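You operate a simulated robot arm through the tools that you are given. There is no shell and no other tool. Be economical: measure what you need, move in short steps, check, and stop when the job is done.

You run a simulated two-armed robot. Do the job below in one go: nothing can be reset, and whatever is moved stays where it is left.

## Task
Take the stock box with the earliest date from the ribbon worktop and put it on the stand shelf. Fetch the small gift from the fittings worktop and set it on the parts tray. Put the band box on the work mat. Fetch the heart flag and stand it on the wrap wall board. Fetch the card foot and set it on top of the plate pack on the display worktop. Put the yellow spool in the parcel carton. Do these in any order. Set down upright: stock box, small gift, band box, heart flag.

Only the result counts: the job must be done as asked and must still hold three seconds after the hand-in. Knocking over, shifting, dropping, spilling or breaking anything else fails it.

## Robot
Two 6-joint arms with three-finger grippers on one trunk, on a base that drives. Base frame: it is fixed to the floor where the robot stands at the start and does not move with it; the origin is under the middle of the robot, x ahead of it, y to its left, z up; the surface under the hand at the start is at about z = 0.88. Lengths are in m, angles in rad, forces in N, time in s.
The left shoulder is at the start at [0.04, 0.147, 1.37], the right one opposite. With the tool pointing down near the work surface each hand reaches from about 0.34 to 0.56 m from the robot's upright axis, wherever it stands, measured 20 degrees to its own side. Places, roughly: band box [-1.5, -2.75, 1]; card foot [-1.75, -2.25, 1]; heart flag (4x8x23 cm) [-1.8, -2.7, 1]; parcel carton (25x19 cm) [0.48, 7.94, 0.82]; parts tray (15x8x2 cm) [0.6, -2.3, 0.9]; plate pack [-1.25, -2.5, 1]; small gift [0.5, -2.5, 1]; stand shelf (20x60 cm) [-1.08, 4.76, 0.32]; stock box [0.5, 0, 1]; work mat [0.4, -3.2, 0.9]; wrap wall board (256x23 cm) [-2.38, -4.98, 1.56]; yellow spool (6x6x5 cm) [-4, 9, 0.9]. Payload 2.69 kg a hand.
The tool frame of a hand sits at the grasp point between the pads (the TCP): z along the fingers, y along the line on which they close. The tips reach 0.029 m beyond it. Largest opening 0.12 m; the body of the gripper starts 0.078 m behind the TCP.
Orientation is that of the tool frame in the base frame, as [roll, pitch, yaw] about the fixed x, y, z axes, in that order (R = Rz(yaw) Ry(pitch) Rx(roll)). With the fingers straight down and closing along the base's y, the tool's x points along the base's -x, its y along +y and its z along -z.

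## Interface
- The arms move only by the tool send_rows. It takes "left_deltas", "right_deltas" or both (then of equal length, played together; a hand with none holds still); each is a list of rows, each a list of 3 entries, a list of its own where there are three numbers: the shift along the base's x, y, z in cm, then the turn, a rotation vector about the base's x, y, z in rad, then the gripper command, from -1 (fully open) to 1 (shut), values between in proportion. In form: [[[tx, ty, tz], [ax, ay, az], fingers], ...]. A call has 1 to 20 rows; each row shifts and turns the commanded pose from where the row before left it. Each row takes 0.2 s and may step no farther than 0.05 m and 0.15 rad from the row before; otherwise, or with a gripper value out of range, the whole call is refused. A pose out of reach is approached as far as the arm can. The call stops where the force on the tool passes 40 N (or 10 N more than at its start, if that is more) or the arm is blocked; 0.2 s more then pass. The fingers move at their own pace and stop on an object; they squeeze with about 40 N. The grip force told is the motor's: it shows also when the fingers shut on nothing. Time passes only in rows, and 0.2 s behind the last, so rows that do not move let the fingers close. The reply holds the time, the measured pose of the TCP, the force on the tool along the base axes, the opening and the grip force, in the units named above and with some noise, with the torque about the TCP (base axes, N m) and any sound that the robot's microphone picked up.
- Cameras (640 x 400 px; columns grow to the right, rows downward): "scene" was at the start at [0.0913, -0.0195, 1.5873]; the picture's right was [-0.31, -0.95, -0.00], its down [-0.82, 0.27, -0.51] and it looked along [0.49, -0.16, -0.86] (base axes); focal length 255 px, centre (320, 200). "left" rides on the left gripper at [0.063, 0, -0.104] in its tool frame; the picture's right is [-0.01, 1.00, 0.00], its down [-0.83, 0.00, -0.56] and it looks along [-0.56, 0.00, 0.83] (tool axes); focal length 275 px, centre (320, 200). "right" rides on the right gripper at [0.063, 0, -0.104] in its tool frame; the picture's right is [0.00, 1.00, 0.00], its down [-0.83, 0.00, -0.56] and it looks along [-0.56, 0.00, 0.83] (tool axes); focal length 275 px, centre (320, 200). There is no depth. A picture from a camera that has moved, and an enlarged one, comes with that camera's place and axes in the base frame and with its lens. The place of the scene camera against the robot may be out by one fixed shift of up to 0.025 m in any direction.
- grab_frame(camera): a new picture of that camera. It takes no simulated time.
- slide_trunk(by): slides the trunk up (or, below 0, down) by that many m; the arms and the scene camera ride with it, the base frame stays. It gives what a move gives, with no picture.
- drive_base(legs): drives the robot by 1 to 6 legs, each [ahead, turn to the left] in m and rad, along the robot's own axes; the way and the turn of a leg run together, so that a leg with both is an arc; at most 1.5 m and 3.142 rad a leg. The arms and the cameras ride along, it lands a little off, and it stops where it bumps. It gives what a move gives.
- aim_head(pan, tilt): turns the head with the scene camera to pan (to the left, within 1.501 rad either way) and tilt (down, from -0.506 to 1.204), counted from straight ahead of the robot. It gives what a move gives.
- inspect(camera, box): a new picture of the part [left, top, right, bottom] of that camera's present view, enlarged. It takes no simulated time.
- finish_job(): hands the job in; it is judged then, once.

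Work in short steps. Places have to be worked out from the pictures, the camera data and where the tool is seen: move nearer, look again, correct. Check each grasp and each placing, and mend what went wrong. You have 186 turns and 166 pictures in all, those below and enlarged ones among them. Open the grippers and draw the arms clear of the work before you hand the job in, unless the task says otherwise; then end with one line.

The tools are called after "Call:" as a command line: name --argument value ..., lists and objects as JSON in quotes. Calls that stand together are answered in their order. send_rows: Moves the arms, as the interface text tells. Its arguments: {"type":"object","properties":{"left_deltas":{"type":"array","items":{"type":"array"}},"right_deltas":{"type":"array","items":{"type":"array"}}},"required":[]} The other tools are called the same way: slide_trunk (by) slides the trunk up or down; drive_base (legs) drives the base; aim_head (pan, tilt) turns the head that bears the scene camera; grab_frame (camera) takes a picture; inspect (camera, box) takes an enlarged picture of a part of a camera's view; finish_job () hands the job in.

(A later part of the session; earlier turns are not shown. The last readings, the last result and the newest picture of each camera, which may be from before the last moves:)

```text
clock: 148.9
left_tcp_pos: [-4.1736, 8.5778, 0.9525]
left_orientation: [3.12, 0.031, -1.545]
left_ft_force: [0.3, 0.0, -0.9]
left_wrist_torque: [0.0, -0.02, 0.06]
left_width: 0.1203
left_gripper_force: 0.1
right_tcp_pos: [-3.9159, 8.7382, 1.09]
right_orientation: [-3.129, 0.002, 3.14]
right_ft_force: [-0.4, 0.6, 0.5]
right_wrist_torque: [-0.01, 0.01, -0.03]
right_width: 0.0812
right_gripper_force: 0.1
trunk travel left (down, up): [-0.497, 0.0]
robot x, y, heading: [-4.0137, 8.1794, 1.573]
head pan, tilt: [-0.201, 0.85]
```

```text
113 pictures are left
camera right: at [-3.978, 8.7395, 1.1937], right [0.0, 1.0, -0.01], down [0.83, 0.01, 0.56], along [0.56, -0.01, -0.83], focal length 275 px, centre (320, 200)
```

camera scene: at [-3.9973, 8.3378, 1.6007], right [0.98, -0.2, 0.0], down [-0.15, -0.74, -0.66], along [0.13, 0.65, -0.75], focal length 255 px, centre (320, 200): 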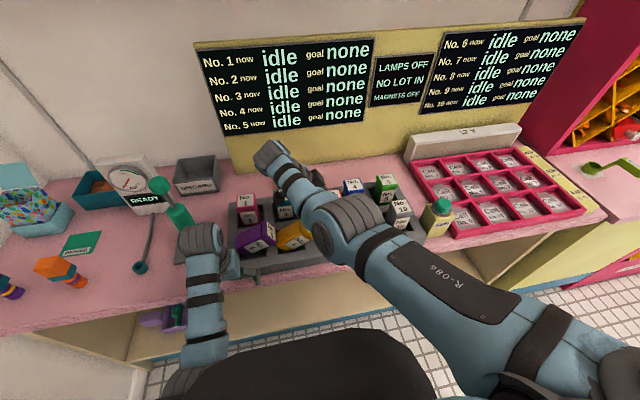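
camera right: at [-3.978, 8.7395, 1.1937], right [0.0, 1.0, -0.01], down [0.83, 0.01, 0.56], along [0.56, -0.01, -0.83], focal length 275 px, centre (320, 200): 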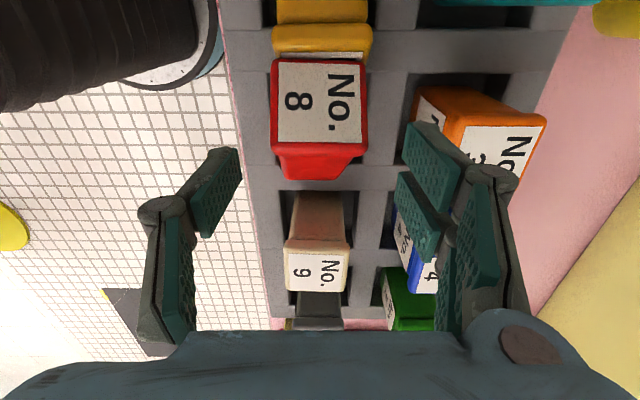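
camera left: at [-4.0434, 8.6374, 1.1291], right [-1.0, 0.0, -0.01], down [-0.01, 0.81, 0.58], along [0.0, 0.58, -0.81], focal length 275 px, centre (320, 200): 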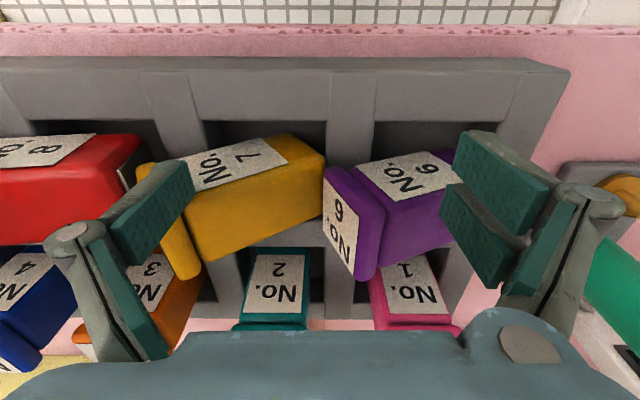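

Red's lid is at about [-3.937, 8.738, 1.03], centred between the fingers. I descend and grip it near the lid.

Call:
send_rows --right_deltas '[[[-0.4, 0, -2.5], [0, 0, 0], -0.35], [[-0.4, 0, -2.5], [0, 0, 0], -0.35], [[0, 0, -2.8], [0, 0, 0], -0.35], [[0, 0, 0], [0, 0, 0], 0.3], [[0, 0, 0], [0, 0, 0], 1], [[0, 0, 0], [0, 0, 0], 1]]'

Call:
grab_frame --camera "right"

```text
clock: 150.3
left_tcp_pos: [-4.1712, 8.5778, 0.954]
left_orientation: [3.12, 0.031, -1.55]
left_ft_force: [0.0, 1.0, -0.3]
left_wrist_torque: [0.03, 0.0, 0.02]
left_width: 0.12
left_gripper_force: 0.1
right_tcp_pos: [-3.9125, 8.7222, 1.0124]
right_orientation: [-3.129, 0.001, 3.139]
right_ft_force: [5.0, 2.2, 1.3]
right_wrist_torque: [0.1, 0.17, -0.21]
right_width: 0.0495
right_gripper_force: 40.3
right hand out of reach, approached as far as the arm can: row 2, 3
trunk travel left (down, up): [-0.497, 0.0]
robot x, y, heading: [-4.0217, 8.1809, 1.572]
head pan, tilt: [-0.201, 0.85]
```

```text
112 pictures are left
camera right: at [-3.9751, 8.7244, 1.1174], right [0.0, 1.0, -0.01], down [0.83, 0.01, 0.56], along [0.56, -0.01, -0.83], focal length 275 px, centre (320, 200)
```

right: 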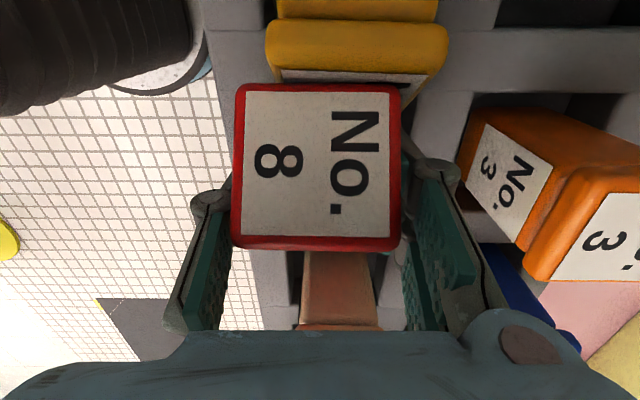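

Red is gripped near the lid, leaning ~34° (its lid faces the camera squarely). I lift and rotate +0.59 about y, centring over slot 8.

Call:
send_rows --right_deltas '[[[0, 0, 2], [0, 0, 0], 1], [[0, 0.5, 2.5], [0, 0, 0], 1], [[0.3, 0.5, 1], [0, 0.12, 0], 1], [[0.3, 0.5, 0], [0, 0.12, 0], 1], [[0.3, 0, 0], [0, 0.12, 0], 1], [[0.3, 0, 0], [0, 0.12, 0], 1], [[0, 0, 0], [0, 0.11, 0], 1], [[0, 0, 0], [0, 0, 0], 1]]'

Call:
grab_frame --camera "right"

Call:
inspect --camera "scene" --box '[220, 140, 440, 290]'

```text
clock: 152.1
left_tcp_pos: [-4.1724, 8.5783, 0.9537]
left_orientation: [3.122, 0.032, -1.547]
left_ft_force: [-0.4, 0.3, -0.1]
left_wrist_torque: [-0.01, 0.04, -0.01]
left_width: 0.1204
left_gripper_force: 0.1
right_tcp_pos: [-3.9045, 8.7402, 1.0685]
right_orientation: [-3.129, -0.59, 3.138]
right_ft_force: [0.8, -0.4, -2.7]
right_wrist_torque: [0.0, -0.01, 0.0]
right_width: 0.0496
right_gripper_force: 40.6
right hand out of reach, approached as far as the arm can: row 1
trunk travel left (down, up): [-0.497, 0.0]
robot x, y, heading: [-4.0212, 8.1802, 1.574]
head pan, tilt: [-0.201, 0.85]
```

```text
111 pictures are left
camera right: at [-3.8968, 8.7412, 1.191], right [-0.01, 1.0, -0.01], down [1.0, 0.01, 0.0], along [0.0, -0.01, -1.0], focal length 275 px, centre (320, 200)
```

right: 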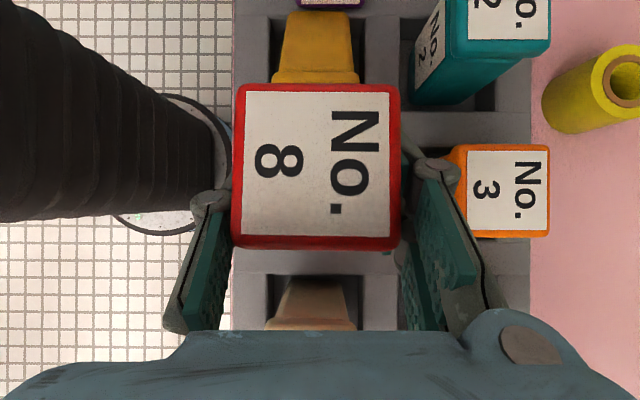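

```text
2.67 times, centred on (330, 215) of scene
camera zoom: at [-3.9971, 8.2788, 1.6008], right [0.98, -0.2, 0.0], down [-0.15, -0.74, -0.66], along [0.13, 0.65, -0.75], focal length 680 px, centre (293, 160)
```

zoom: 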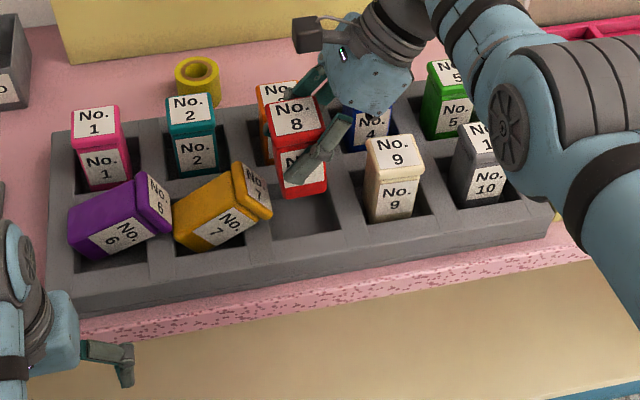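

Red hangs upright right over slot 8 (centre ≈[-3.906, 8.741]). To stay within reach lower down, I first pull the hand 4 cm back, then drive 4 cm forward.

Call:
send_rows --right_deltas '[[[0, -2, 0], [0, 0, 0], 1], [[0, -2, 0], [0, 0, 0], 1], [[0, 0, 0], [0, 0, 0], 1]]'

Call:
drive_base --legs '[[0.04, 0]]'

```text
clock: 152.9
left_tcp_pos: [-4.1726, 8.5783, 0.9521]
left_orientation: [3.121, 0.033, -1.549]
left_ft_force: [0.4, -0.4, 0.5]
left_wrist_torque: [0.0, 0.04, -0.01]
left_width: 0.1198
left_gripper_force: 0.1
right_tcp_pos: [-3.9019, 8.7346, 1.0611]
right_orientation: [-3.129, -0.59, 3.137]
right_ft_force: [-0.9, -0.4, -2.4]
right_wrist_torque: [-0.02, -0.01, -0.02]
right_width: 0.0496
right_gripper_force: 40.1
right hand out of reach, approached as far as the arm can: row 1, 2
trunk travel left (down, up): [-0.497, 0.0]
robot x, y, heading: [-4.0214, 8.1774, 1.576]
head pan, tilt: [-0.201, 0.85]
```

```text
clock: 153.8
left_tcp_pos: [-4.1734, 8.6088, 0.9552]
left_orientation: [3.12, 0.036, -1.546]
left_ft_force: [0.0, -1.1, -0.2]
left_wrist_torque: [0.05, 0.04, 0.01]
left_width: 0.1202
left_gripper_force: 0.1
right_tcp_pos: [-3.9014, 8.7686, 1.0657]
right_orientation: [-3.137, -0.588, 3.141]
right_ft_force: [0.0, -0.9, -1.4]
right_wrist_torque: [0.06, -0.05, -0.05]
right_width: 0.05
right_gripper_force: 40.2
trunk travel left (down, up): [-0.497, 0.0]
robot x, y, heading: [-4.019, 8.2184, 1.568]
head pan, tilt: [-0.201, 0.85]
```

The hand was at its inner limit, so y is now 8.769. I bring it back to 8.741 while easing down, then lower into the slot.

Call:
send_rows --right_deltas '[[[0, -1.4, -0.8], [0, 0, 0], 1], [[0, -1.4, -0.6], [0, 0, 0], 1], [[0, 0, 0], [0, 0, 0], 1]]'

Call:
grab_frame --camera "right"

```text
clock: 154.6
left_tcp_pos: [-4.1741, 8.6122, 0.9534]
left_orientation: [3.121, 0.032, -1.545]
left_ft_force: [0.4, 0.8, 1.1]
left_wrist_torque: [0.03, 0.0, 0.0]
left_width: 0.1201
left_gripper_force: 0.0
right_tcp_pos: [-3.9007, 8.7671, 1.0417]
right_orientation: [-3.132, -0.59, 3.139]
right_ft_force: [0.8, -1.2, -1.9]
right_wrist_torque: [0.02, -0.01, 0.01]
right_width: 0.0496
right_gripper_force: 40.3
right hand out of reach, approached as far as the arm can: row 1, 2
trunk travel left (down, up): [-0.497, 0.0]
robot x, y, heading: [-4.0168, 8.218, 1.573]
head pan, tilt: [-0.201, 0.85]
```

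```text
109 pictures are left
camera right: at [-3.8936, 8.7682, 1.1641], right [-0.01, 1.0, -0.01], down [1.0, 0.01, 0.0], along [0.0, -0.01, -1.0], focal length 275 px, centre (320, 200)
```

right: 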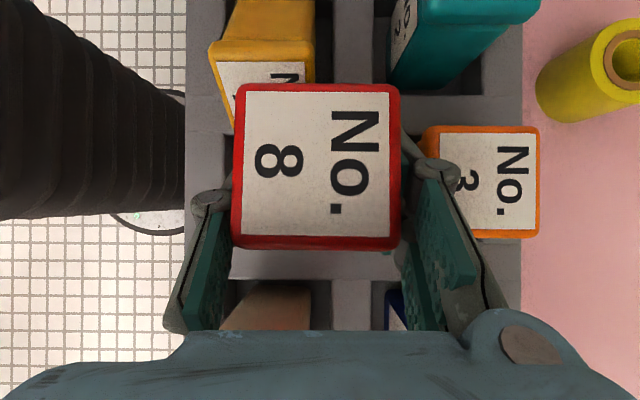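

Still inner-limited; I move the base back 2.7 cm instead so the red one sits over its slot.

Call:
drive_base --legs '[[-0.027, 0]]'

Call:
send_rows --right_deltas '[[[-0.4, 0, -0.7], [0, 0, 0], 1], [[0, 0, -0.7], [0, 0, 0], 1], [[0, 0, 0], [0, 0, 0], 1]]'

Call:
grab_frame --camera "right"

```text
clock: 155.4
left_tcp_pos: [-4.1726, 8.5941, 0.9489]
left_orientation: [3.121, 0.022, -1.547]
left_ft_force: [-0.5, 0.7, -0.5]
left_wrist_torque: [-0.12, 0.02, 0.01]
left_width: 0.12
left_gripper_force: 0.0
right_tcp_pos: [-3.9001, 8.7468, 1.0379]
right_orientation: [-3.12, -0.591, 3.134]
right_ft_force: [-0.8, 0.8, -3.5]
right_wrist_torque: [-0.06, 0.05, 0.03]
right_width: 0.0497
right_gripper_force: 40.4
trunk travel left (down, up): [-0.497, 0.0]
robot x, y, heading: [-4.0158, 8.1905, 1.572]
head pan, tilt: [-0.201, 0.85]
```

```text
clock: 156.2
left_tcp_pos: [-4.1733, 8.59, 0.9519]
left_orientation: [3.119, 0.029, -1.546]
left_ft_force: [0.0, 0.5, -0.1]
left_wrist_torque: [0.03, 0.02, -0.03]
left_width: 0.12
left_gripper_force: 0.0
right_tcp_pos: [-3.9048, 8.7424, 1.0268]
right_orientation: [-3.125, -0.59, 3.137]
right_ft_force: [-0.1, 0.0, -2.4]
right_wrist_torque: [-0.01, 0.01, -0.01]
right_width: 0.0494
right_gripper_force: 39.6
trunk travel left (down, up): [-0.497, 0.0]
robot x, y, heading: [-4.0194, 8.19, 1.572]
head pan, tilt: [-0.201, 0.85]
```

```text
108 pictures are left
camera right: at [-3.8979, 8.7442, 1.1483], right [-0.01, 1.0, -0.01], down [1.0, 0.01, 0.0], along [0.0, -0.01, -1.0], focal length 275 px, centre (320, 200)
```

right: 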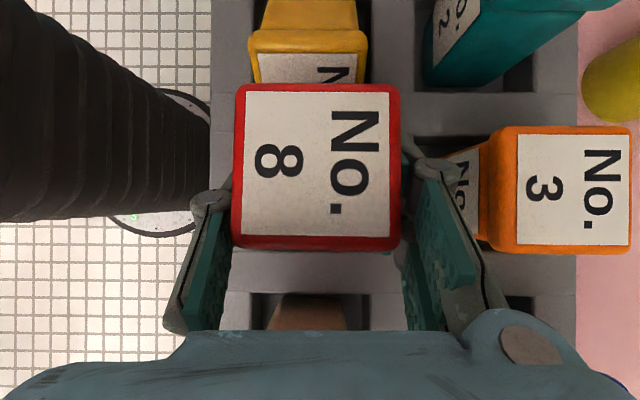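

Base of the red one is entering its slot freely. I lower to contact.

Call:
send_rows --right_deltas '[[[0, 0, -0.8], [0, 0, 0], 1], [[0, 0, -0.8], [0, 0, 0], 1], [[0, 0, -0.6], [0, 0, 0], 1], [[0, 0, -0.5], [0, 0, 0], 1], [[0, 0, -0.4], [0, 0, 0], 1], [[0, 0, -0.4], [0, 0, 0], 1], [[0, 0, -0.3], [0, 0, 0], 1]]'

```text
clock: 157.9
left_tcp_pos: [-4.1739, 8.5871, 0.9532]
left_orientation: [3.12, 0.031, -1.548]
left_ft_force: [0.2, 0.2, 1.0]
left_wrist_torque: [0.01, -0.01, -0.02]
left_width: 0.1198
left_gripper_force: 0.1
right_tcp_pos: [-3.9022, 8.7294, 0.9981]
right_orientation: [-3.14, -0.594, -3.141]
right_ft_force: [-0.5, -5.0, 11.2]
right_wrist_torque: [-0.55, 0.17, 0.11]
right_width: 0.0494
right_gripper_force: 39.9
right hand out of reach, approached as far as the arm can: row 1, 3, 6
trunk travel left (down, up): [-0.497, 0.0]
robot x, y, heading: [-4.0192, 8.195, 1.574]
head pan, tilt: [-0.201, 0.85]
stopped in row 7 (right hand): the force on the tool passed its limit at 45 N (the readings are from after the stop); the commanded pose is now the measured one
```

Seated at z 0.998 as computed. I ease, open, and retreat along the tool axis.

Call:
send_rows --right_deltas '[[[0, 0, 0.1], [0, 0, 0], 0.5], [[0, 0, 0], [0, 0, 0], 0.1], [[0, 0, 0], [0, 0, 0], -0.35], [[0, 0, 0], [0, 0, 0], -0.35]]'

Call:
send_rows --right_deltas '[[[1, 0, 1.6], [0, 0, 0], -0.35], [[1.4, 0, 2.2], [0, 0, 0], -0.35], [[1.4, 0.2, 2.2], [0, 0, 0], -0.35], [[1, 0.3, 2.2], [0, 0, 0], -0.35], [[0, 0, 0], [0, 0, 0], -0.35]]'

Call:
grab_frame --camera "right"

Call:
inspect --camera "scene" --box '[220, 140, 440, 290]'

```text
clock: 158.9
left_tcp_pos: [-4.1738, 8.5891, 0.9527]
left_orientation: [3.119, 0.031, -1.547]
left_ft_force: [-0.3, -0.7, -0.9]
left_wrist_torque: [0.01, -0.02, -0.02]
left_width: 0.12
left_gripper_force: 0.0
right_tcp_pos: [-3.9037, 8.7318, 0.9972]
right_orientation: [-3.138, -0.592, -3.14]
right_ft_force: [-0.5, -0.9, 2.5]
right_wrist_torque: [0.08, 0.05, 0.02]
right_width: 0.0812
right_gripper_force: 0.0
trunk travel left (down, up): [-0.497, 0.0]
robot x, y, heading: [-4.0212, 8.1952, 1.572]
head pan, tilt: [-0.201, 0.85]
```

```text
clock: 160.1
left_tcp_pos: [-4.1731, 8.5881, 0.953]
left_orientation: [3.122, 0.029, -1.548]
left_ft_force: [-0.2, 1.3, -0.1]
left_wrist_torque: [0.03, -0.04, 0.0]
left_width: 0.1202
left_gripper_force: 0.1
right_tcp_pos: [-3.8536, 8.7477, 1.0751]
right_orientation: [-3.136, -0.59, 3.141]
right_ft_force: [-0.1, 0.2, 0.0]
right_wrist_torque: [0.0, 0.01, 0.03]
right_width: 0.0811
right_gripper_force: 0.1
right hand out of reach, approached as far as the arm can: row 1, 2, 4
trunk travel left (down, up): [-0.497, 0.0]
robot x, y, heading: [-4.0193, 8.1946, 1.574]
head pan, tilt: [-0.201, 0.85]
```

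```text
107 pictures are left
camera right: at [-3.8465, 8.7485, 1.1975], right [-0.01, 1.0, 0.0], down [1.0, 0.01, 0.0], along [0.0, 0.0, -1.0], focal length 275 px, centre (320, 200)
```

right: 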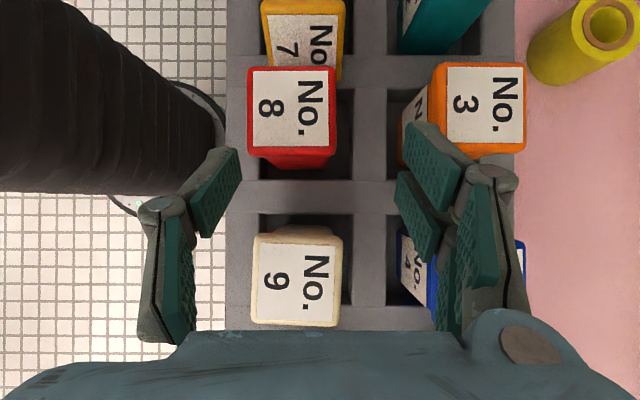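

```text
2.67 times, centred on (330, 215) of scene
camera zoom: at [-3.9969, 8.291, 1.6008], right [0.98, -0.2, 0.0], down [-0.15, -0.74, -0.66], along [0.13, 0.65, -0.75], focal length 680 px, centre (293, 160)
```

zoom: 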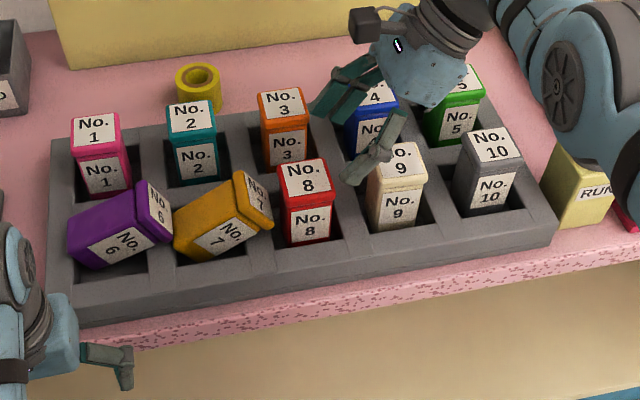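

Red No.8 and No.9 stand in their slots. Next yellow No.7: I move over it with a 40° tilt for a top view.

Call:
send_rows --right_deltas '[[[0, 0, 2], [0, 0, 0], -0.35], [[-3, 0, 1], [0, 0.06, 0], -0.35], [[-3, 0, 0], [0, 0.05, 0], -0.35], [[-3, 0, 0], [0, 0, 0], -0.35], [[-2.5, 0, 0], [0, 0, 0], -0.35], [[0, 0, 0], [0, 0, 0], -0.35]]'

Call:
grab_frame --camera "right"

```text
clock: 161.5
left_tcp_pos: [-4.1742, 8.5865, 0.9535]
left_orientation: [3.119, 0.031, -1.547]
left_ft_force: [-0.4, 0.3, -0.5]
left_wrist_torque: [-0.03, 0.0, -0.03]
left_width: 0.1198
left_gripper_force: 0.0
right_tcp_pos: [-3.9674, 8.7558, 1.1044]
right_orientation: [-3.134, -0.703, 3.141]
right_ft_force: [0.4, 0.6, 0.3]
right_wrist_torque: [-0.01, -0.04, 0.01]
right_width: 0.0808
right_gripper_force: 0.1
right hand out of reach, approached as far as the arm can: row 1, 2
trunk travel left (down, up): [-0.497, 0.0]
robot x, y, heading: [-4.016, 8.1905, 1.569]
head pan, tilt: [-0.201, 0.85]
```

```text
105 pictures are left
camera right: at [-3.9475, 8.7564, 1.2242], right [-0.01, 1.0, 0.0], down [0.99, 0.01, -0.11], along [-0.11, 0.0, -0.99], focal length 275 px, centre (320, 200)
```

right: 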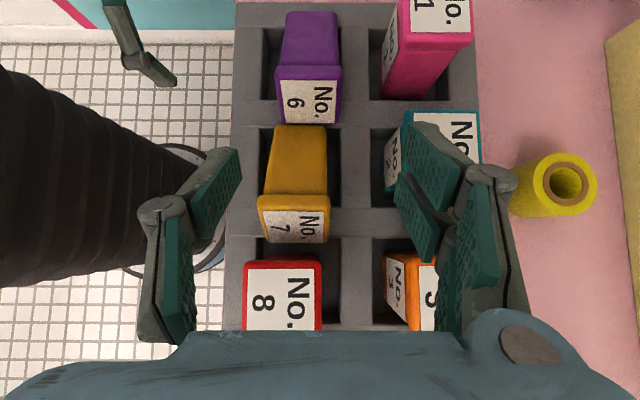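

No.7: lid centre ≈[-3.95, 8.735, 0.998], leaning ~61°. I use a 25° tilt and go to a grip 3 cm down its body.

Call:
send_rows --right_deltas '[[[0, -1, -1.5], [0, -0.134, 0], -0.35], [[-0.5, -1, -2], [0, -0.133, 0], -0.35], [[0, 0, -2], [0, 0, 0], -0.35], [[0, 0, 0], [0, 0, 0], -0.35]]'

Call:
grab_frame --camera "right"

```text
clock: 162.5
left_tcp_pos: [-4.1729, 8.5882, 0.954]
left_orientation: [3.119, 0.03, -1.546]
left_ft_force: [-0.6, 0.7, 0.1]
left_wrist_torque: [-0.01, -0.01, 0.0]
left_width: 0.1199
left_gripper_force: 0.1
right_tcp_pos: [-3.9718, 8.7474, 1.0475]
right_orientation: [-3.137, -0.434, 3.141]
right_ft_force: [-0.3, 0.5, 0.2]
right_wrist_torque: [-0.01, 0.03, -0.01]
right_width: 0.0809
right_gripper_force: 0.2
right hand out of reach, approached as far as the arm can: row 1, 2
trunk travel left (down, up): [-0.497, 0.0]
robot x, y, heading: [-4.0213, 8.1965, 1.577]
head pan, tilt: [-0.201, 0.85]
```

```text
104 pictures are left
camera right: at [-3.9847, 8.7474, 1.1678], right [-0.01, 1.0, 0.0], down [0.99, 0.01, 0.15], along [0.15, 0.0, -0.99], focal length 275 px, centre (320, 200)
```

right: 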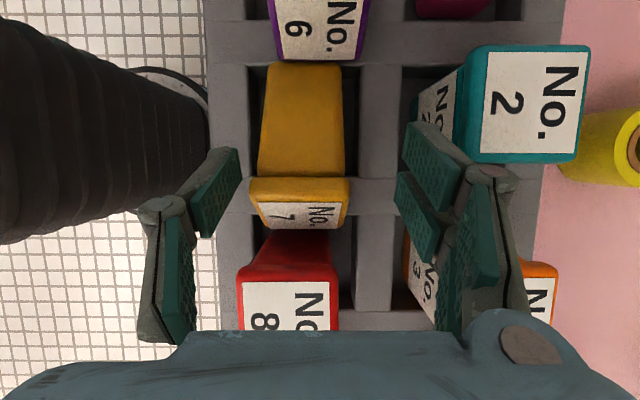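

I back the base 1.5 cm to centre on y, then descend and close.

Call:
drive_base --legs '[[-0.015, 0]]'

Call:
send_rows --right_deltas '[[[-0.2, 0, -1], [0, 0, 0], -0.35], [[-0.2, 0, -2.3], [0, 0, 0], -0.35], [[0, 0, -2.3], [0, 0, 0], -0.35], [[0, 0, 0], [0, 0, 0], -0.35]]'

Call:
grab_frame --camera "right"

```text
clock: 163.3
left_tcp_pos: [-4.1736, 8.5755, 0.951]
left_orientation: [3.121, 0.025, -1.547]
left_ft_force: [-0.4, -0.1, 0.1]
left_wrist_torque: [0.0, -0.01, -0.04]
left_width: 0.1202
left_gripper_force: 0.1
right_tcp_pos: [-3.973, 8.7354, 1.0454]
right_orientation: [-3.134, -0.435, 3.14]
right_ft_force: [0.0, 0.2, -0.5]
right_wrist_torque: [-0.05, 0.03, 0.02]
right_width: 0.0812
right_gripper_force: 0.0
trunk travel left (down, up): [-0.497, 0.0]
robot x, y, heading: [-4.0166, 8.1764, 1.578]
head pan, tilt: [-0.201, 0.85]
```

```text
clock: 164.3
left_tcp_pos: [-4.1744, 8.5735, 0.9524]
left_orientation: [3.121, 0.029, -1.547]
left_ft_force: [-0.1, -0.7, 0.5]
left_wrist_torque: [-0.02, -0.02, -0.01]
left_width: 0.1201
left_gripper_force: 0.0
right_tcp_pos: [-3.9715, 8.7173, 0.9947]
right_orientation: [-3.141, -0.434, 3.141]
right_ft_force: [0.0, 4.1, 11.7]
right_wrist_torque: [0.62, -0.14, 0.07]
right_width: 0.0877
right_gripper_force: 4.7
right hand out of reach, approached as far as the arm can: row 2, 3
trunk travel left (down, up): [-0.497, 0.0]
robot x, y, heading: [-4.0189, 8.1783, 1.576]
head pan, tilt: [-0.201, 0.85]
```

```text
103 pictures are left
camera right: at [-3.9828, 8.7182, 1.1158], right [0.0, 1.0, 0.0], down [0.99, 0.0, 0.15], along [0.15, 0.0, -0.99], focal length 275 px, centre (320, 200)
```

right: 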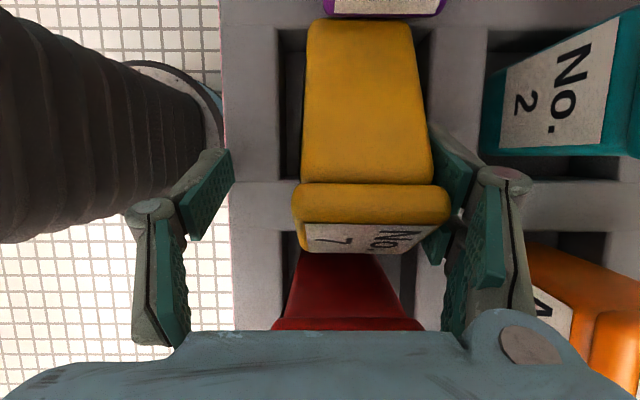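

The hand hit the outer limit so y is 8.717 and one finger touches No.7. I drive the base 1.7 cm forward to centre, then close.

Call:
drive_base --legs '[[0.017, 0]]'

Call:
send_rows --right_deltas '[[[0, 0, 0], [0, 0, 0], 0.2], [[0, 0, 0], [0, 0, 0], 1], [[0, 0, 0], [0, 0, 0], 1]]'

Call:
grab_frame --camera "right"

```text
clock: 165.1
left_tcp_pos: [-4.1736, 8.5875, 0.9542]
left_orientation: [3.12, 0.033, -1.547]
left_ft_force: [-0.8, -0.1, 1.1]
left_wrist_torque: [0.0, -0.02, 0.0]
left_width: 0.1203
left_gripper_force: 0.1
right_tcp_pos: [-3.9705, 8.7316, 0.9943]
right_orientation: [-3.14, -0.434, -3.141]
right_ft_force: [-0.1, -0.7, 0.3]
right_wrist_torque: [0.01, 0.01, -0.03]
right_width: 0.0834
right_gripper_force: 0.1
trunk travel left (down, up): [-0.497, 0.0]
robot x, y, heading: [-4.02, 8.1951, 1.574]
head pan, tilt: [-0.201, 0.85]
```

```text
clock: 165.6
left_tcp_pos: [-4.1723, 8.5882, 0.9532]
left_orientation: [3.118, 0.031, -1.548]
left_ft_force: [-0.1, 0.0, -0.5]
left_wrist_torque: [0.02, -0.04, 0.02]
left_width: 0.12
left_gripper_force: 0.1
right_tcp_pos: [-3.9676, 8.7389, 0.9985]
right_orientation: [3.121, -0.435, -3.139]
right_ft_force: [5.7, -1.9, 7.7]
right_wrist_torque: [0.25, -0.05, 0.06]
right_width: 0.0525
right_gripper_force: 40.0
trunk travel left (down, up): [-0.497, 0.0]
robot x, y, heading: [-4.0201, 8.1932, 1.573]
head pan, tilt: [-0.201, 0.85]
stopped in row 2 (right hand): the force on the tool passed its limit at 47 N (the readings are from after the stop); the commanded pose is now the measured one
```

```text
102 pictures are left
camera right: at [-3.9798, 8.7377, 1.1204], right [0.0, 1.0, 0.02], down [0.99, 0.0, 0.15], along [0.15, 0.02, -0.99], focal length 275 px, centre (320, 200)
```

right: 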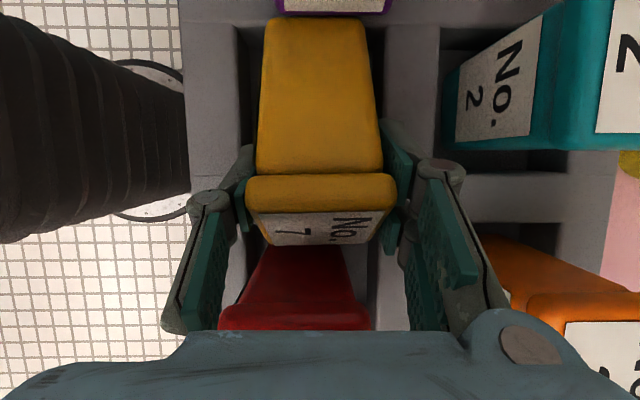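

No.7 gripped. I lift it clear and rotate it by about -0.95 in the air.

Call:
send_rows --right_deltas '[[[0, 0, 2], [0, 0, 0], 1], [[-0.3, 0, 3], [0, 0, 0], 1], [[-0.5, 0, 2], [0, 0, 0], 1], [[-0.5, 0, 0], [0, -0.136, 0], 1], [[-0.5, 0, 0], [0, -0.136, 0], 1], [[-0.5, 0, 0], [0, -0.136, 0], 1], [[-0.5, 0, 0], [0, -0.136, 0], 1], [[-0.5, 0, 0], [0, -0.136, 0], 1], [[-0.5, 0, 0], [0, -0.136, 0], 1], [[0, 0, 0], [0, -0.134, 0], 1], [[0, 0, 0], [0, 0, 0], 1]]'

Call:
grab_frame --camera "right"

Call:
inspect --camera "scene" --box '[200, 130, 420, 280]'

```text
clock: 168.0
left_tcp_pos: [-4.1784, 8.5886, 0.9525]
left_orientation: [3.124, 0.032, -1.55]
left_ft_force: [-0.8, 0.6, 0.8]
left_wrist_torque: [0.01, -0.01, 0.02]
left_width: 0.1199
left_gripper_force: 0.1
right_tcp_pos: [-3.9305, 8.7139, 1.061]
right_orientation: [3.122, 0.452, 3.141]
right_ft_force: [-12.9, 11.3, 36.0]
right_wrist_torque: [1.27, -0.25, 0.51]
right_width: 0.0519
right_gripper_force: 40.1
right hand out of reach, approached as far as the arm can: row 1, 2, 3, 5, 6, 7, 8, 9, 10
trunk travel left (down, up): [-0.497, 0.0]
robot x, y, heading: [-4.0175, 8.1943, 1.575]
head pan, tilt: [-0.201, 0.85]
```

```text
101 pictures are left
camera right: at [-4.0305, 8.7116, 1.1275], right [-0.01, 1.0, 0.02], down [0.5, -0.01, 0.86], along [0.86, 0.02, -0.5], focal length 275 px, centre (320, 200)
```

right: 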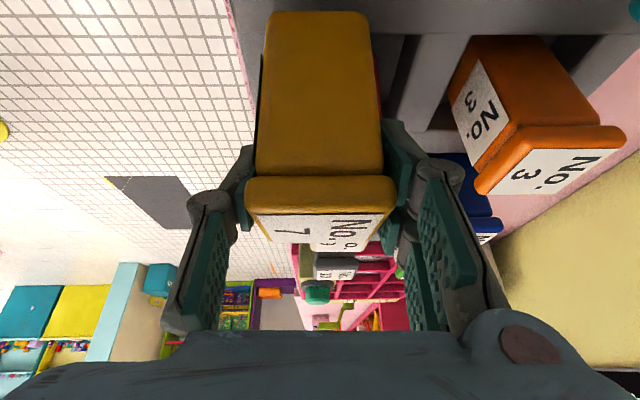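

```text
2.67 times, centred on (310, 205) of scene
camera zoom: at [-4.0039, 8.2906, 1.6013], right [0.98, -0.2, 0.0], down [-0.14, -0.74, -0.66], along [0.13, 0.65, -0.75], focal length 680 px, centre (347, 187)
```

zoom: 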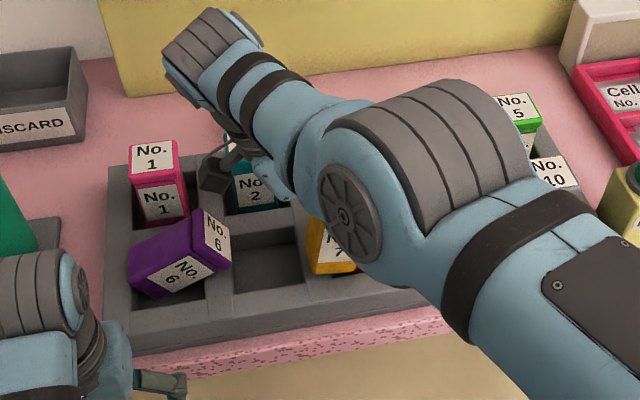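

The arm's limit pushed the hand to x≈-3.93 and No.7 presses on No.8. I raise it straight up (with y outward to gain height).

Call:
send_rows --right_deltas '[[[0, 0.5, 1.5], [0, 0, 0], 1], [[0, 1, 2], [0, 0, 0], 1], [[0, 1, 2], [0, 0, 0], 1], [[0, 0.5, 1], [0, 0, 0], 1], [[0, 0, 0], [0, 0, 0], 1]]'

Call:
grab_frame --camera "right"

Call:
inspect --camera "scene" --box '[200, 130, 420, 280]'

```text
clock: 169.2
left_tcp_pos: [-4.1736, 8.5898, 0.953]
left_orientation: [3.12, 0.028, -1.548]
left_ft_force: [-0.2, 0.0, -0.3]
left_wrist_torque: [0.04, 0.0, 0.0]
left_width: 0.12
left_gripper_force: 0.1
right_tcp_pos: [-3.9159, 8.7286, 1.1223]
right_orientation: [3.132, 0.445, -3.136]
right_ft_force: [0.0, 0.2, -2.4]
right_wrist_torque: [-0.01, 0.0, 0.01]
right_width: 0.0516
right_gripper_force: 40.3
right hand out of reach, approached as far as the arm can: row 2, 3
trunk travel left (down, up): [-0.497, 0.0]
robot x, y, heading: [-4.0203, 8.196, 1.571]
head pan, tilt: [-0.201, 0.85]
```

```text
99 pictures are left
camera right: at [-4.0174, 8.7277, 1.1888], right [-0.01, 1.0, 0.01], down [0.51, 0.0, 0.86], along [0.86, 0.01, -0.51], focal length 275 px, centre (320, 200)
```

right: 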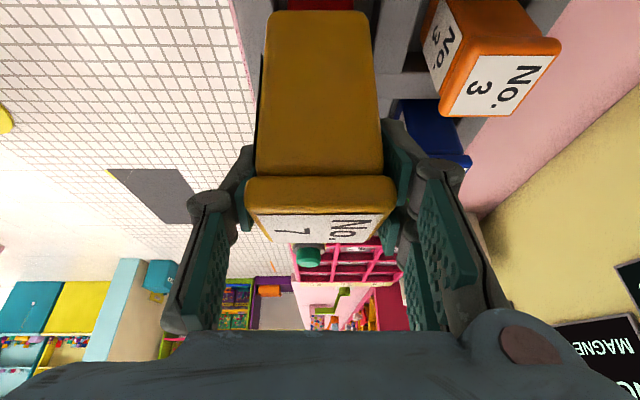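

```text
2.67 times, centred on (310, 205) of scene
camera zoom: at [-3.9963, 8.2941, 1.6007], right [0.98, -0.2, 0.0], down [-0.15, -0.74, -0.66], along [0.13, 0.65, -0.75], focal length 680 px, centre (347, 187)
```

zoom: 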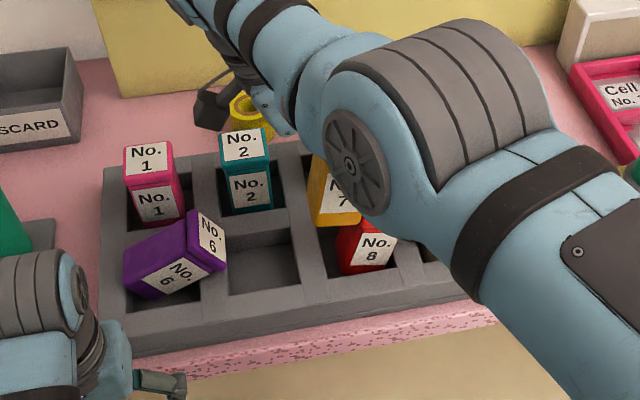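

No.7 hangs clear but the arm is at an awkward reach, and No.8 seems nudged. I back off, shift the robot 0.23 m to its left, and re-approach with more room.

Call:
drive_base --legs '[[-0.3, 0], [0, 1.57], [0.23, 0], [0, -1.57]]'

Call:
aim_head --pan -0.25 --tilt 0.65

Call:
grab_frame --camera "scene"

Call:
inspect --camera "scene" --box '[240, 140, 460, 290]'

```text
clock: 180.2
left_tcp_pos: [-4.4088, 8.2896, 0.9531]
left_orientation: [3.12, 0.03, -1.535]
left_ft_force: [-0.1, -0.5, 0.2]
left_wrist_torque: [-0.01, 0.01, -0.02]
left_width: 0.1201
left_gripper_force: 0.0
right_tcp_pos: [-4.1535, 8.4301, 1.122]
right_orientation: [3.131, 0.445, -3.127]
right_ft_force: [-0.1, 0.2, -1.9]
right_wrist_torque: [0.05, 0.0, 0.01]
right_width: 0.0517
right_gripper_force: 39.8
trunk travel left (down, up): [-0.497, 0.0]
robot x, y, heading: [-4.2486, 7.8941, 1.582]
head pan, tilt: [-0.201, 0.85]
```

```text
clock: 180.9
left_tcp_pos: [-4.4081, 8.2899, 0.954]
left_orientation: [3.119, 0.029, -1.536]
left_ft_force: [0.3, 0.0, -0.6]
left_wrist_torque: [0.06, 0.0, -0.02]
left_width: 0.1203
left_gripper_force: 0.0
right_tcp_pos: [-4.154, 8.4299, 1.1221]
right_orientation: [3.13, 0.446, -3.125]
right_ft_force: [-0.4, 1.1, -1.7]
right_wrist_torque: [0.02, 0.0, 0.01]
right_width: 0.052
right_gripper_force: 40.1
trunk travel left (down, up): [-0.497, 0.0]
robot x, y, heading: [-4.2485, 7.9017, 1.583]
head pan, tilt: [-0.25, 0.649]
```

```text
97 pictures are left
camera scene: at [-4.2219, 8.0021, 1.6173], right [0.97, -0.23, 0.0], down [-0.14, -0.59, -0.8], along [0.19, 0.77, -0.61], focal length 255 px, centre (320, 200)
```

scene: 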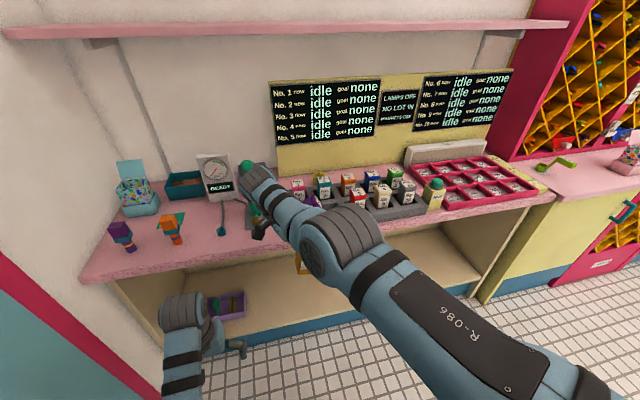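

```text
2.67 times, centred on (350, 215) of scene
camera zoom: at [-4.2219, 8.0021, 1.6173], right [0.97, -0.23, 0.0], down [-0.14, -0.59, -0.8], along [0.19, 0.77, -0.61], focal length 680 px, centre (240, 160)
```

zoom: 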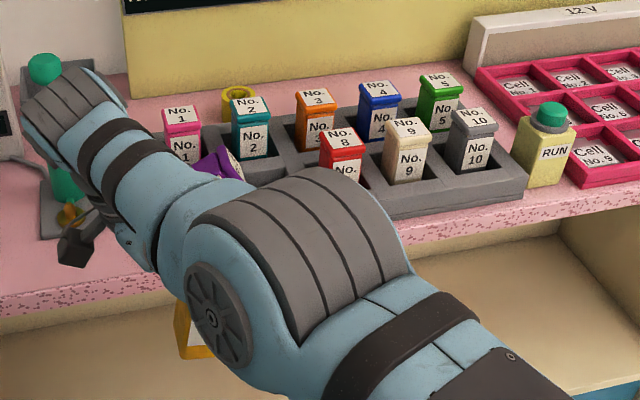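

Nos. 8, 9, 10 stand upright. In free space I move the right hand to the lateral position of slot 7 and trim the tilt, then view.

Call:
send_rows --right_deltas '[[[3.5, 0, 0], [0, -0.08, 0], 1], [[3.5, 0, 0], [0, -0.08, 0], 1], [[3.5, 0, 0], [0, 0, 0], 1], [[3.5, 0, 0], [0, 0, 0], 1], [[0.6, 0, 0], [0, 0, 0], 1], [[0, 0, 0], [0, 0, 0], 1]]'

Call:
inspect --camera "scene" --box '[200, 140, 520, 340]'

Call:
grab_frame --camera "right"

```text
clock: 182.3
left_tcp_pos: [-4.408, 8.2894, 0.9525]
left_orientation: [3.118, 0.029, -1.536]
left_ft_force: [0.4, -0.1, 0.4]
left_wrist_torque: [0.01, -0.01, -0.03]
left_width: 0.1201
left_gripper_force: 0.1
right_tcp_pos: [-4.0161, 8.4611, 1.1175]
right_orientation: [3.138, 0.606, -3.124]
right_ft_force: [0.7, 0.3, -1.4]
right_wrist_torque: [0.01, -0.02, -0.02]
right_width: 0.0518
right_gripper_force: 39.6
right hand out of reach, approached as far as the arm can: row 1, 2, 3, 4
trunk travel left (down, up): [-0.497, 0.0]
robot x, y, heading: [-4.2462, 7.8942, 1.586]
head pan, tilt: [-0.25, 0.649]
```

```text
2.00 times, centred on (360, 240) of scene
camera zoom: at [-4.2226, 8.002, 1.6174], right [0.97, -0.23, 0.0], down [-0.14, -0.59, -0.8], along [0.19, 0.77, -0.6], focal length 510 px, centre (240, 120)
```

zoom: 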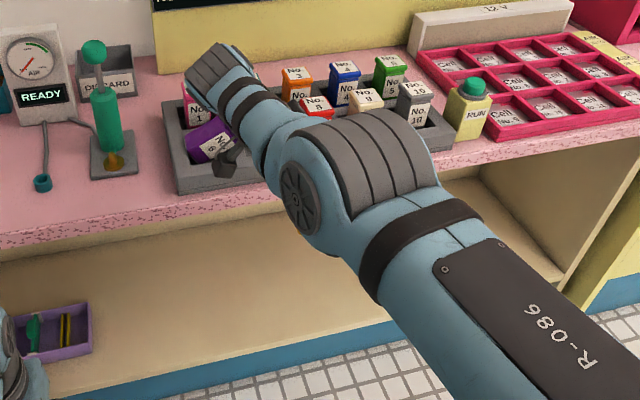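

```text
94 pictures are left
camera right: at [-4.1258, 8.4578, 1.1676], right [-0.03, 1.0, 0.0], down [0.37, 0.01, 0.93], along [0.93, 0.02, -0.37], focal length 275 px, centre (320, 200)
```

right: 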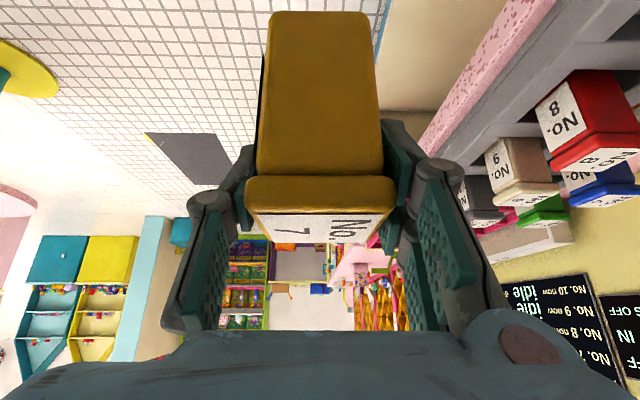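

No.7 hangs upright at x≈-4.01. I drive ahead 0.2 m, checking clearance.

Call:
drive_base --legs '[[0.2, 0]]'

Call:
grab_frame --camera "right"

Call:
inspect --camera "scene" --box '[200, 140, 520, 340]'

```text
clock: 183.9
left_tcp_pos: [-4.4111, 8.4845, 0.9544]
left_orientation: [3.119, 0.034, -1.534]
left_ft_force: [-0.1, -0.4, 0.7]
left_wrist_torque: [0.06, 0.0, 0.01]
left_width: 0.1196
left_gripper_force: 0.0
right_tcp_pos: [-4.0194, 8.6553, 1.1211]
right_orientation: [3.131, 0.606, -3.125]
right_ft_force: [0.8, -0.8, -2.5]
right_wrist_torque: [0.01, 0.01, 0.01]
right_width: 0.0514
right_gripper_force: 40.0
trunk travel left (down, up): [-0.497, 0.0]
robot x, y, heading: [-4.2533, 8.0978, 1.585]
head pan, tilt: [-0.25, 0.649]
```

```text
93 pictures are left
camera right: at [-4.1284, 8.6531, 1.1698], right [-0.03, 1.0, 0.01], down [0.37, 0.0, 0.93], along [0.93, 0.03, -0.37], focal length 275 px, centre (320, 200)
```

right: 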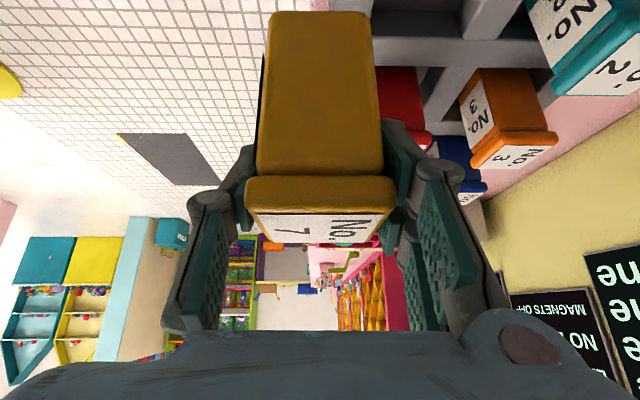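

```text
2.00 times, centred on (360, 240) of scene
camera zoom: at [-4.2243, 8.1955, 1.6178], right [0.97, -0.23, 0.0], down [-0.14, -0.58, -0.8], along [0.19, 0.78, -0.6], focal length 510 px, centre (240, 120)
```

zoom: 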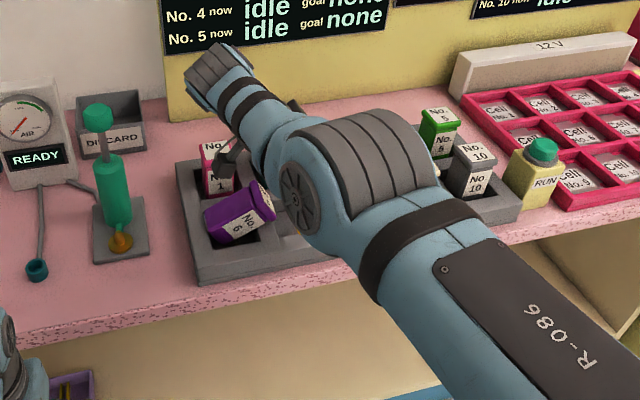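

Clear. I go the last 8.3 cm and check the hanging canister against the slot.

Call:
drive_base --legs '[[0.083, 0]]'

Call:
send_rows --right_deltas '[[[0.5, 0, -1], [0, 0, 0], 1], [[0.4, 0, -1.5], [0, 0, 0], 1], [[0, 0, 0], [0, 0, 0], 1]]'

Call:
grab_frame --camera "right"

```text
clock: 185.0
left_tcp_pos: [-4.4135, 8.5584, 0.9539]
left_orientation: [3.115, 0.034, -1.534]
left_ft_force: [0.1, 0.0, -0.2]
left_wrist_torque: [-0.01, -0.04, 0.02]
left_width: 0.12
left_gripper_force: 0.1
right_tcp_pos: [-4.0202, 8.7319, 1.1238]
right_orientation: [3.129, 0.606, -3.125]
right_ft_force: [-0.2, -1.5, -1.5]
right_wrist_torque: [0.06, 0.06, 0.06]
right_width: 0.0518
right_gripper_force: 39.6
trunk travel left (down, up): [-0.497, 0.0]
robot x, y, heading: [-4.2505, 8.1756, 1.58]
head pan, tilt: [-0.25, 0.649]
```

```text
clock: 185.8
left_tcp_pos: [-4.4142, 8.5629, 0.9523]
left_orientation: [3.115, 0.027, -1.536]
left_ft_force: [0.3, 0.2, -0.2]
left_wrist_torque: [0.01, 0.0, -0.01]
left_width: 0.1198
left_gripper_force: 0.0
right_tcp_pos: [-4.0132, 8.7379, 1.0953]
right_orientation: [3.137, 0.606, -3.124]
right_ft_force: [0.1, -1.3, -1.8]
right_wrist_torque: [-0.01, -0.01, 0.01]
right_width: 0.0517
right_gripper_force: 40.0
trunk travel left (down, up): [-0.497, 0.0]
robot x, y, heading: [-4.2496, 8.1736, 1.582]
head pan, tilt: [-0.25, 0.649]
```

```text
91 pictures are left
camera right: at [-4.1215, 8.7343, 1.1444], right [-0.03, 1.0, 0.0], down [0.37, 0.01, 0.93], along [0.93, 0.02, -0.37], focal length 275 px, centre (320, 200)
```

right: 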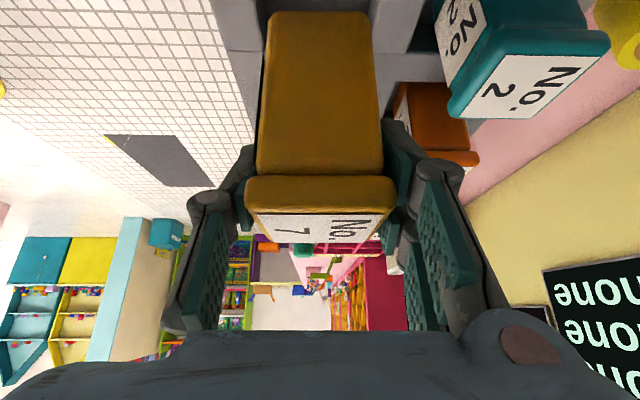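

Aligned with No.2's column. I lower No.7 into slot 7 in small steps.

Call:
send_rows --right_deltas '[[[0, 0, -1.5], [0, 0, 0], 1], [[0, 0, -1.5], [0, 0, 0], 1], [[0, 0, -1.5], [0, 0, 0], 1], [[0, 0, -1.0], [0, 0, 0], 1], [[0, 0, 0], [0, 0, 0], 1]]'

Call:
grab_frame --camera "right"

Call:
inspect --camera "scene" --box '[240, 170, 480, 320]'

```text
clock: 187.0
left_tcp_pos: [-4.4143, 8.5652, 0.9509]
left_orientation: [3.116, 0.024, -1.534]
left_ft_force: [0.7, 0.5, 0.2]
left_wrist_torque: [0.0, -0.02, 0.03]
left_width: 0.1199
left_gripper_force: 0.2
right_tcp_pos: [-4.0099, 8.7297, 1.0393]
right_orientation: [3.141, 0.606, -3.119]
right_ft_force: [-0.7, 0.3, -2.3]
right_wrist_torque: [0.02, -0.04, 0.02]
right_width: 0.0519
right_gripper_force: 40.0
right hand out of reach, approached as far as the arm can: row 2, 4
trunk travel left (down, up): [-0.497, 0.0]
robot x, y, heading: [-4.2529, 8.1761, 1.586]
head pan, tilt: [-0.25, 0.649]
```

```text
90 pictures are left
camera right: at [-4.1192, 8.7255, 1.089], right [-0.03, 1.0, 0.0], down [0.37, 0.01, 0.93], along [0.93, 0.02, -0.37], focal length 275 px, centre (320, 200)
```

right: 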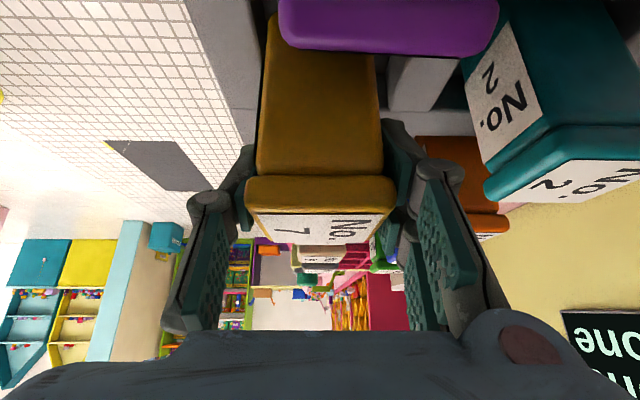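

```text
2.67 times, centred on (360, 245) of scene
camera zoom: at [-4.2255, 8.2838, 1.6174], right [0.97, -0.23, 0.0], down [-0.14, -0.59, -0.8], along [0.19, 0.77, -0.6], focal length 680 px, centre (213, 80)
```

zoom: 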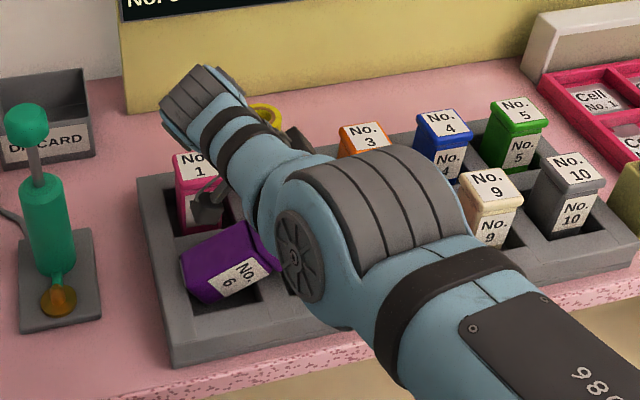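

Its base is inside the slot. I lower the remaining ~2.7 cm to contact.

Call:
send_rows --right_deltas '[[[0, 0.3, -0.8], [0, 0, 0], 1], [[0, 0.3, -0.6], [0, 0, 0], 1], [[0, 0, -0.5], [0, 0, 0], 1], [[0, 0, -0.4], [0, 0, 0], 1], [[0, 0, -0.4], [0, 0, 0], 1], [[0, 0, -0.3], [0, 0, 0], 1], [[0, 0, -0.3], [0, 0, 0], 1]]'

Call:
grab_frame --camera "right"

```text
clock: 188.5
left_tcp_pos: [-4.4159, 8.5645, 0.9517]
left_orientation: [3.119, 0.027, -1.535]
left_ft_force: [0.0, -0.1, 1.6]
left_wrist_torque: [0.01, 0.0, 0.03]
left_width: 0.1199
left_gripper_force: 0.1
right_tcp_pos: [-4.0089, 8.7216, 1.0183]
right_orientation: [3.126, 0.611, -3.127]
right_ft_force: [-2.7, -3.3, 10.9]
right_wrist_torque: [-0.57, 0.23, -0.18]
right_width: 0.0519
right_gripper_force: 40.3
right hand out of reach, approached as far as the arm can: row 1, 2, 6
trunk travel left (down, up): [-0.497, 0.0]
robot x, y, heading: [-4.2554, 8.1789, 1.583]
head pan, tilt: [-0.25, 0.649]
stopped in row 7 (right hand): the force on the tool passed its limit at 42 N (the readings are from after the stop); the commanded pose is now the measured one
```

```text
88 pictures are left
camera right: at [-4.1187, 8.7185, 1.0659], right [-0.03, 1.0, 0.01], down [0.36, 0.0, 0.93], along [0.93, 0.03, -0.36], focal length 275 px, centre (320, 200)
```

right: 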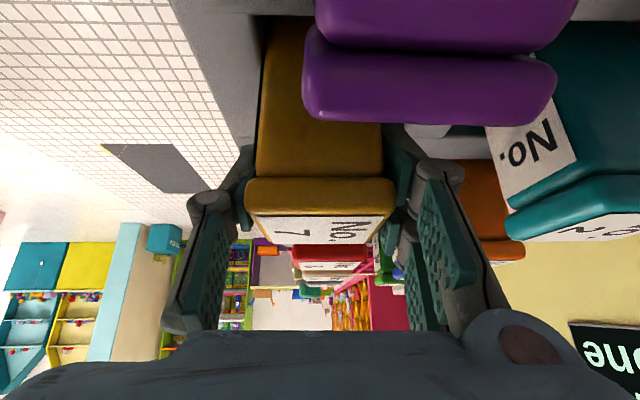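

No.7 is seated. I open and retreat exactly along the tool axis.

Call:
send_rows --right_deltas '[[[0, 0, 0.1], [0, 0, 0], 0.5], [[0, 0, 0], [0, 0, 0], 0.1], [[0, 0, 0], [0, 0, 0], -0.4], [[0, 0, 0], [0, 0, 0], -0.4], [[-0.7, 0, 1.0], [0, 0, 0], -0.4], [[-1.1, 0, 1.6], [0, 0, 0], -0.4], [[-1.1, 0, 1.6], [0, 0, 0], -0.4], [[-1.1, 0.2, 1.6], [0, 0, 0], -0.4], [[-1.1, 0.3, 1.6], [0, 0, 0], -0.4], [[0, 0, 0], [0, 0, 0], -0.4]]'

Call:
grab_frame --camera "right"

Call:
inspect --camera "scene" --box '[240, 170, 480, 320]'

```text
clock: 190.7
left_tcp_pos: [-4.4143, 8.5657, 0.9508]
left_orientation: [3.114, 0.025, -1.535]
left_ft_force: [0.5, 0.1, 0.2]
left_wrist_torque: [0.02, -0.02, -0.01]
left_width: 0.1199
left_gripper_force: 0.0
right_tcp_pos: [-4.059, 8.7303, 1.0891]
right_orientation: [3.125, 0.61, -3.125]
right_ft_force: [0.5, -0.4, 0.2]
right_wrist_torque: [0.0, 0.02, -0.01]
right_width: 0.0838
right_gripper_force: 0.1
right hand out of reach, approached as far as the arm can: row 7
trunk travel left (down, up): [-0.497, 0.0]
robot x, y, heading: [-4.2536, 8.1817, 1.585]
head pan, tilt: [-0.25, 0.649]
```

```text
87 pictures are left
camera right: at [-4.1695, 8.7281, 1.1384], right [-0.03, 1.0, 0.01], down [0.36, 0.0, 0.93], along [0.93, 0.03, -0.36], focal length 275 px, centre (320, 200)
```

right: 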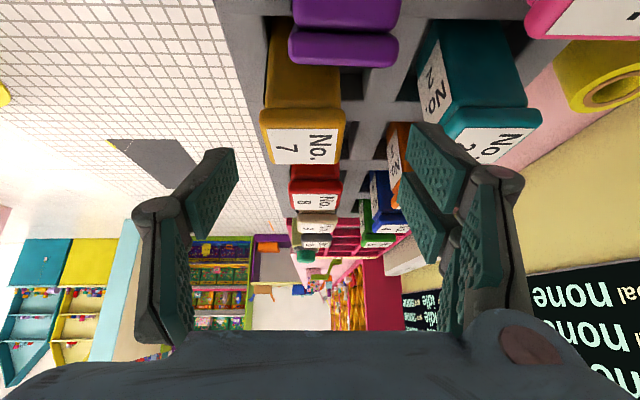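

```text
2.67 times, centred on (360, 245) of scene
camera zoom: at [-4.2258, 8.2837, 1.6174], right [0.97, -0.23, 0.0], down [-0.14, -0.59, -0.8], along [0.19, 0.77, -0.6], focal length 680 px, centre (213, 80)
```

zoom: 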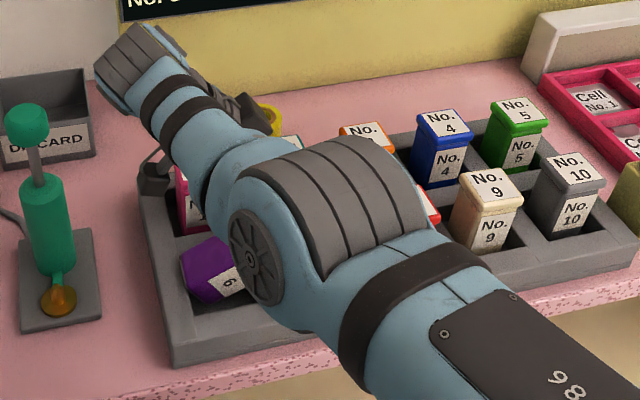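

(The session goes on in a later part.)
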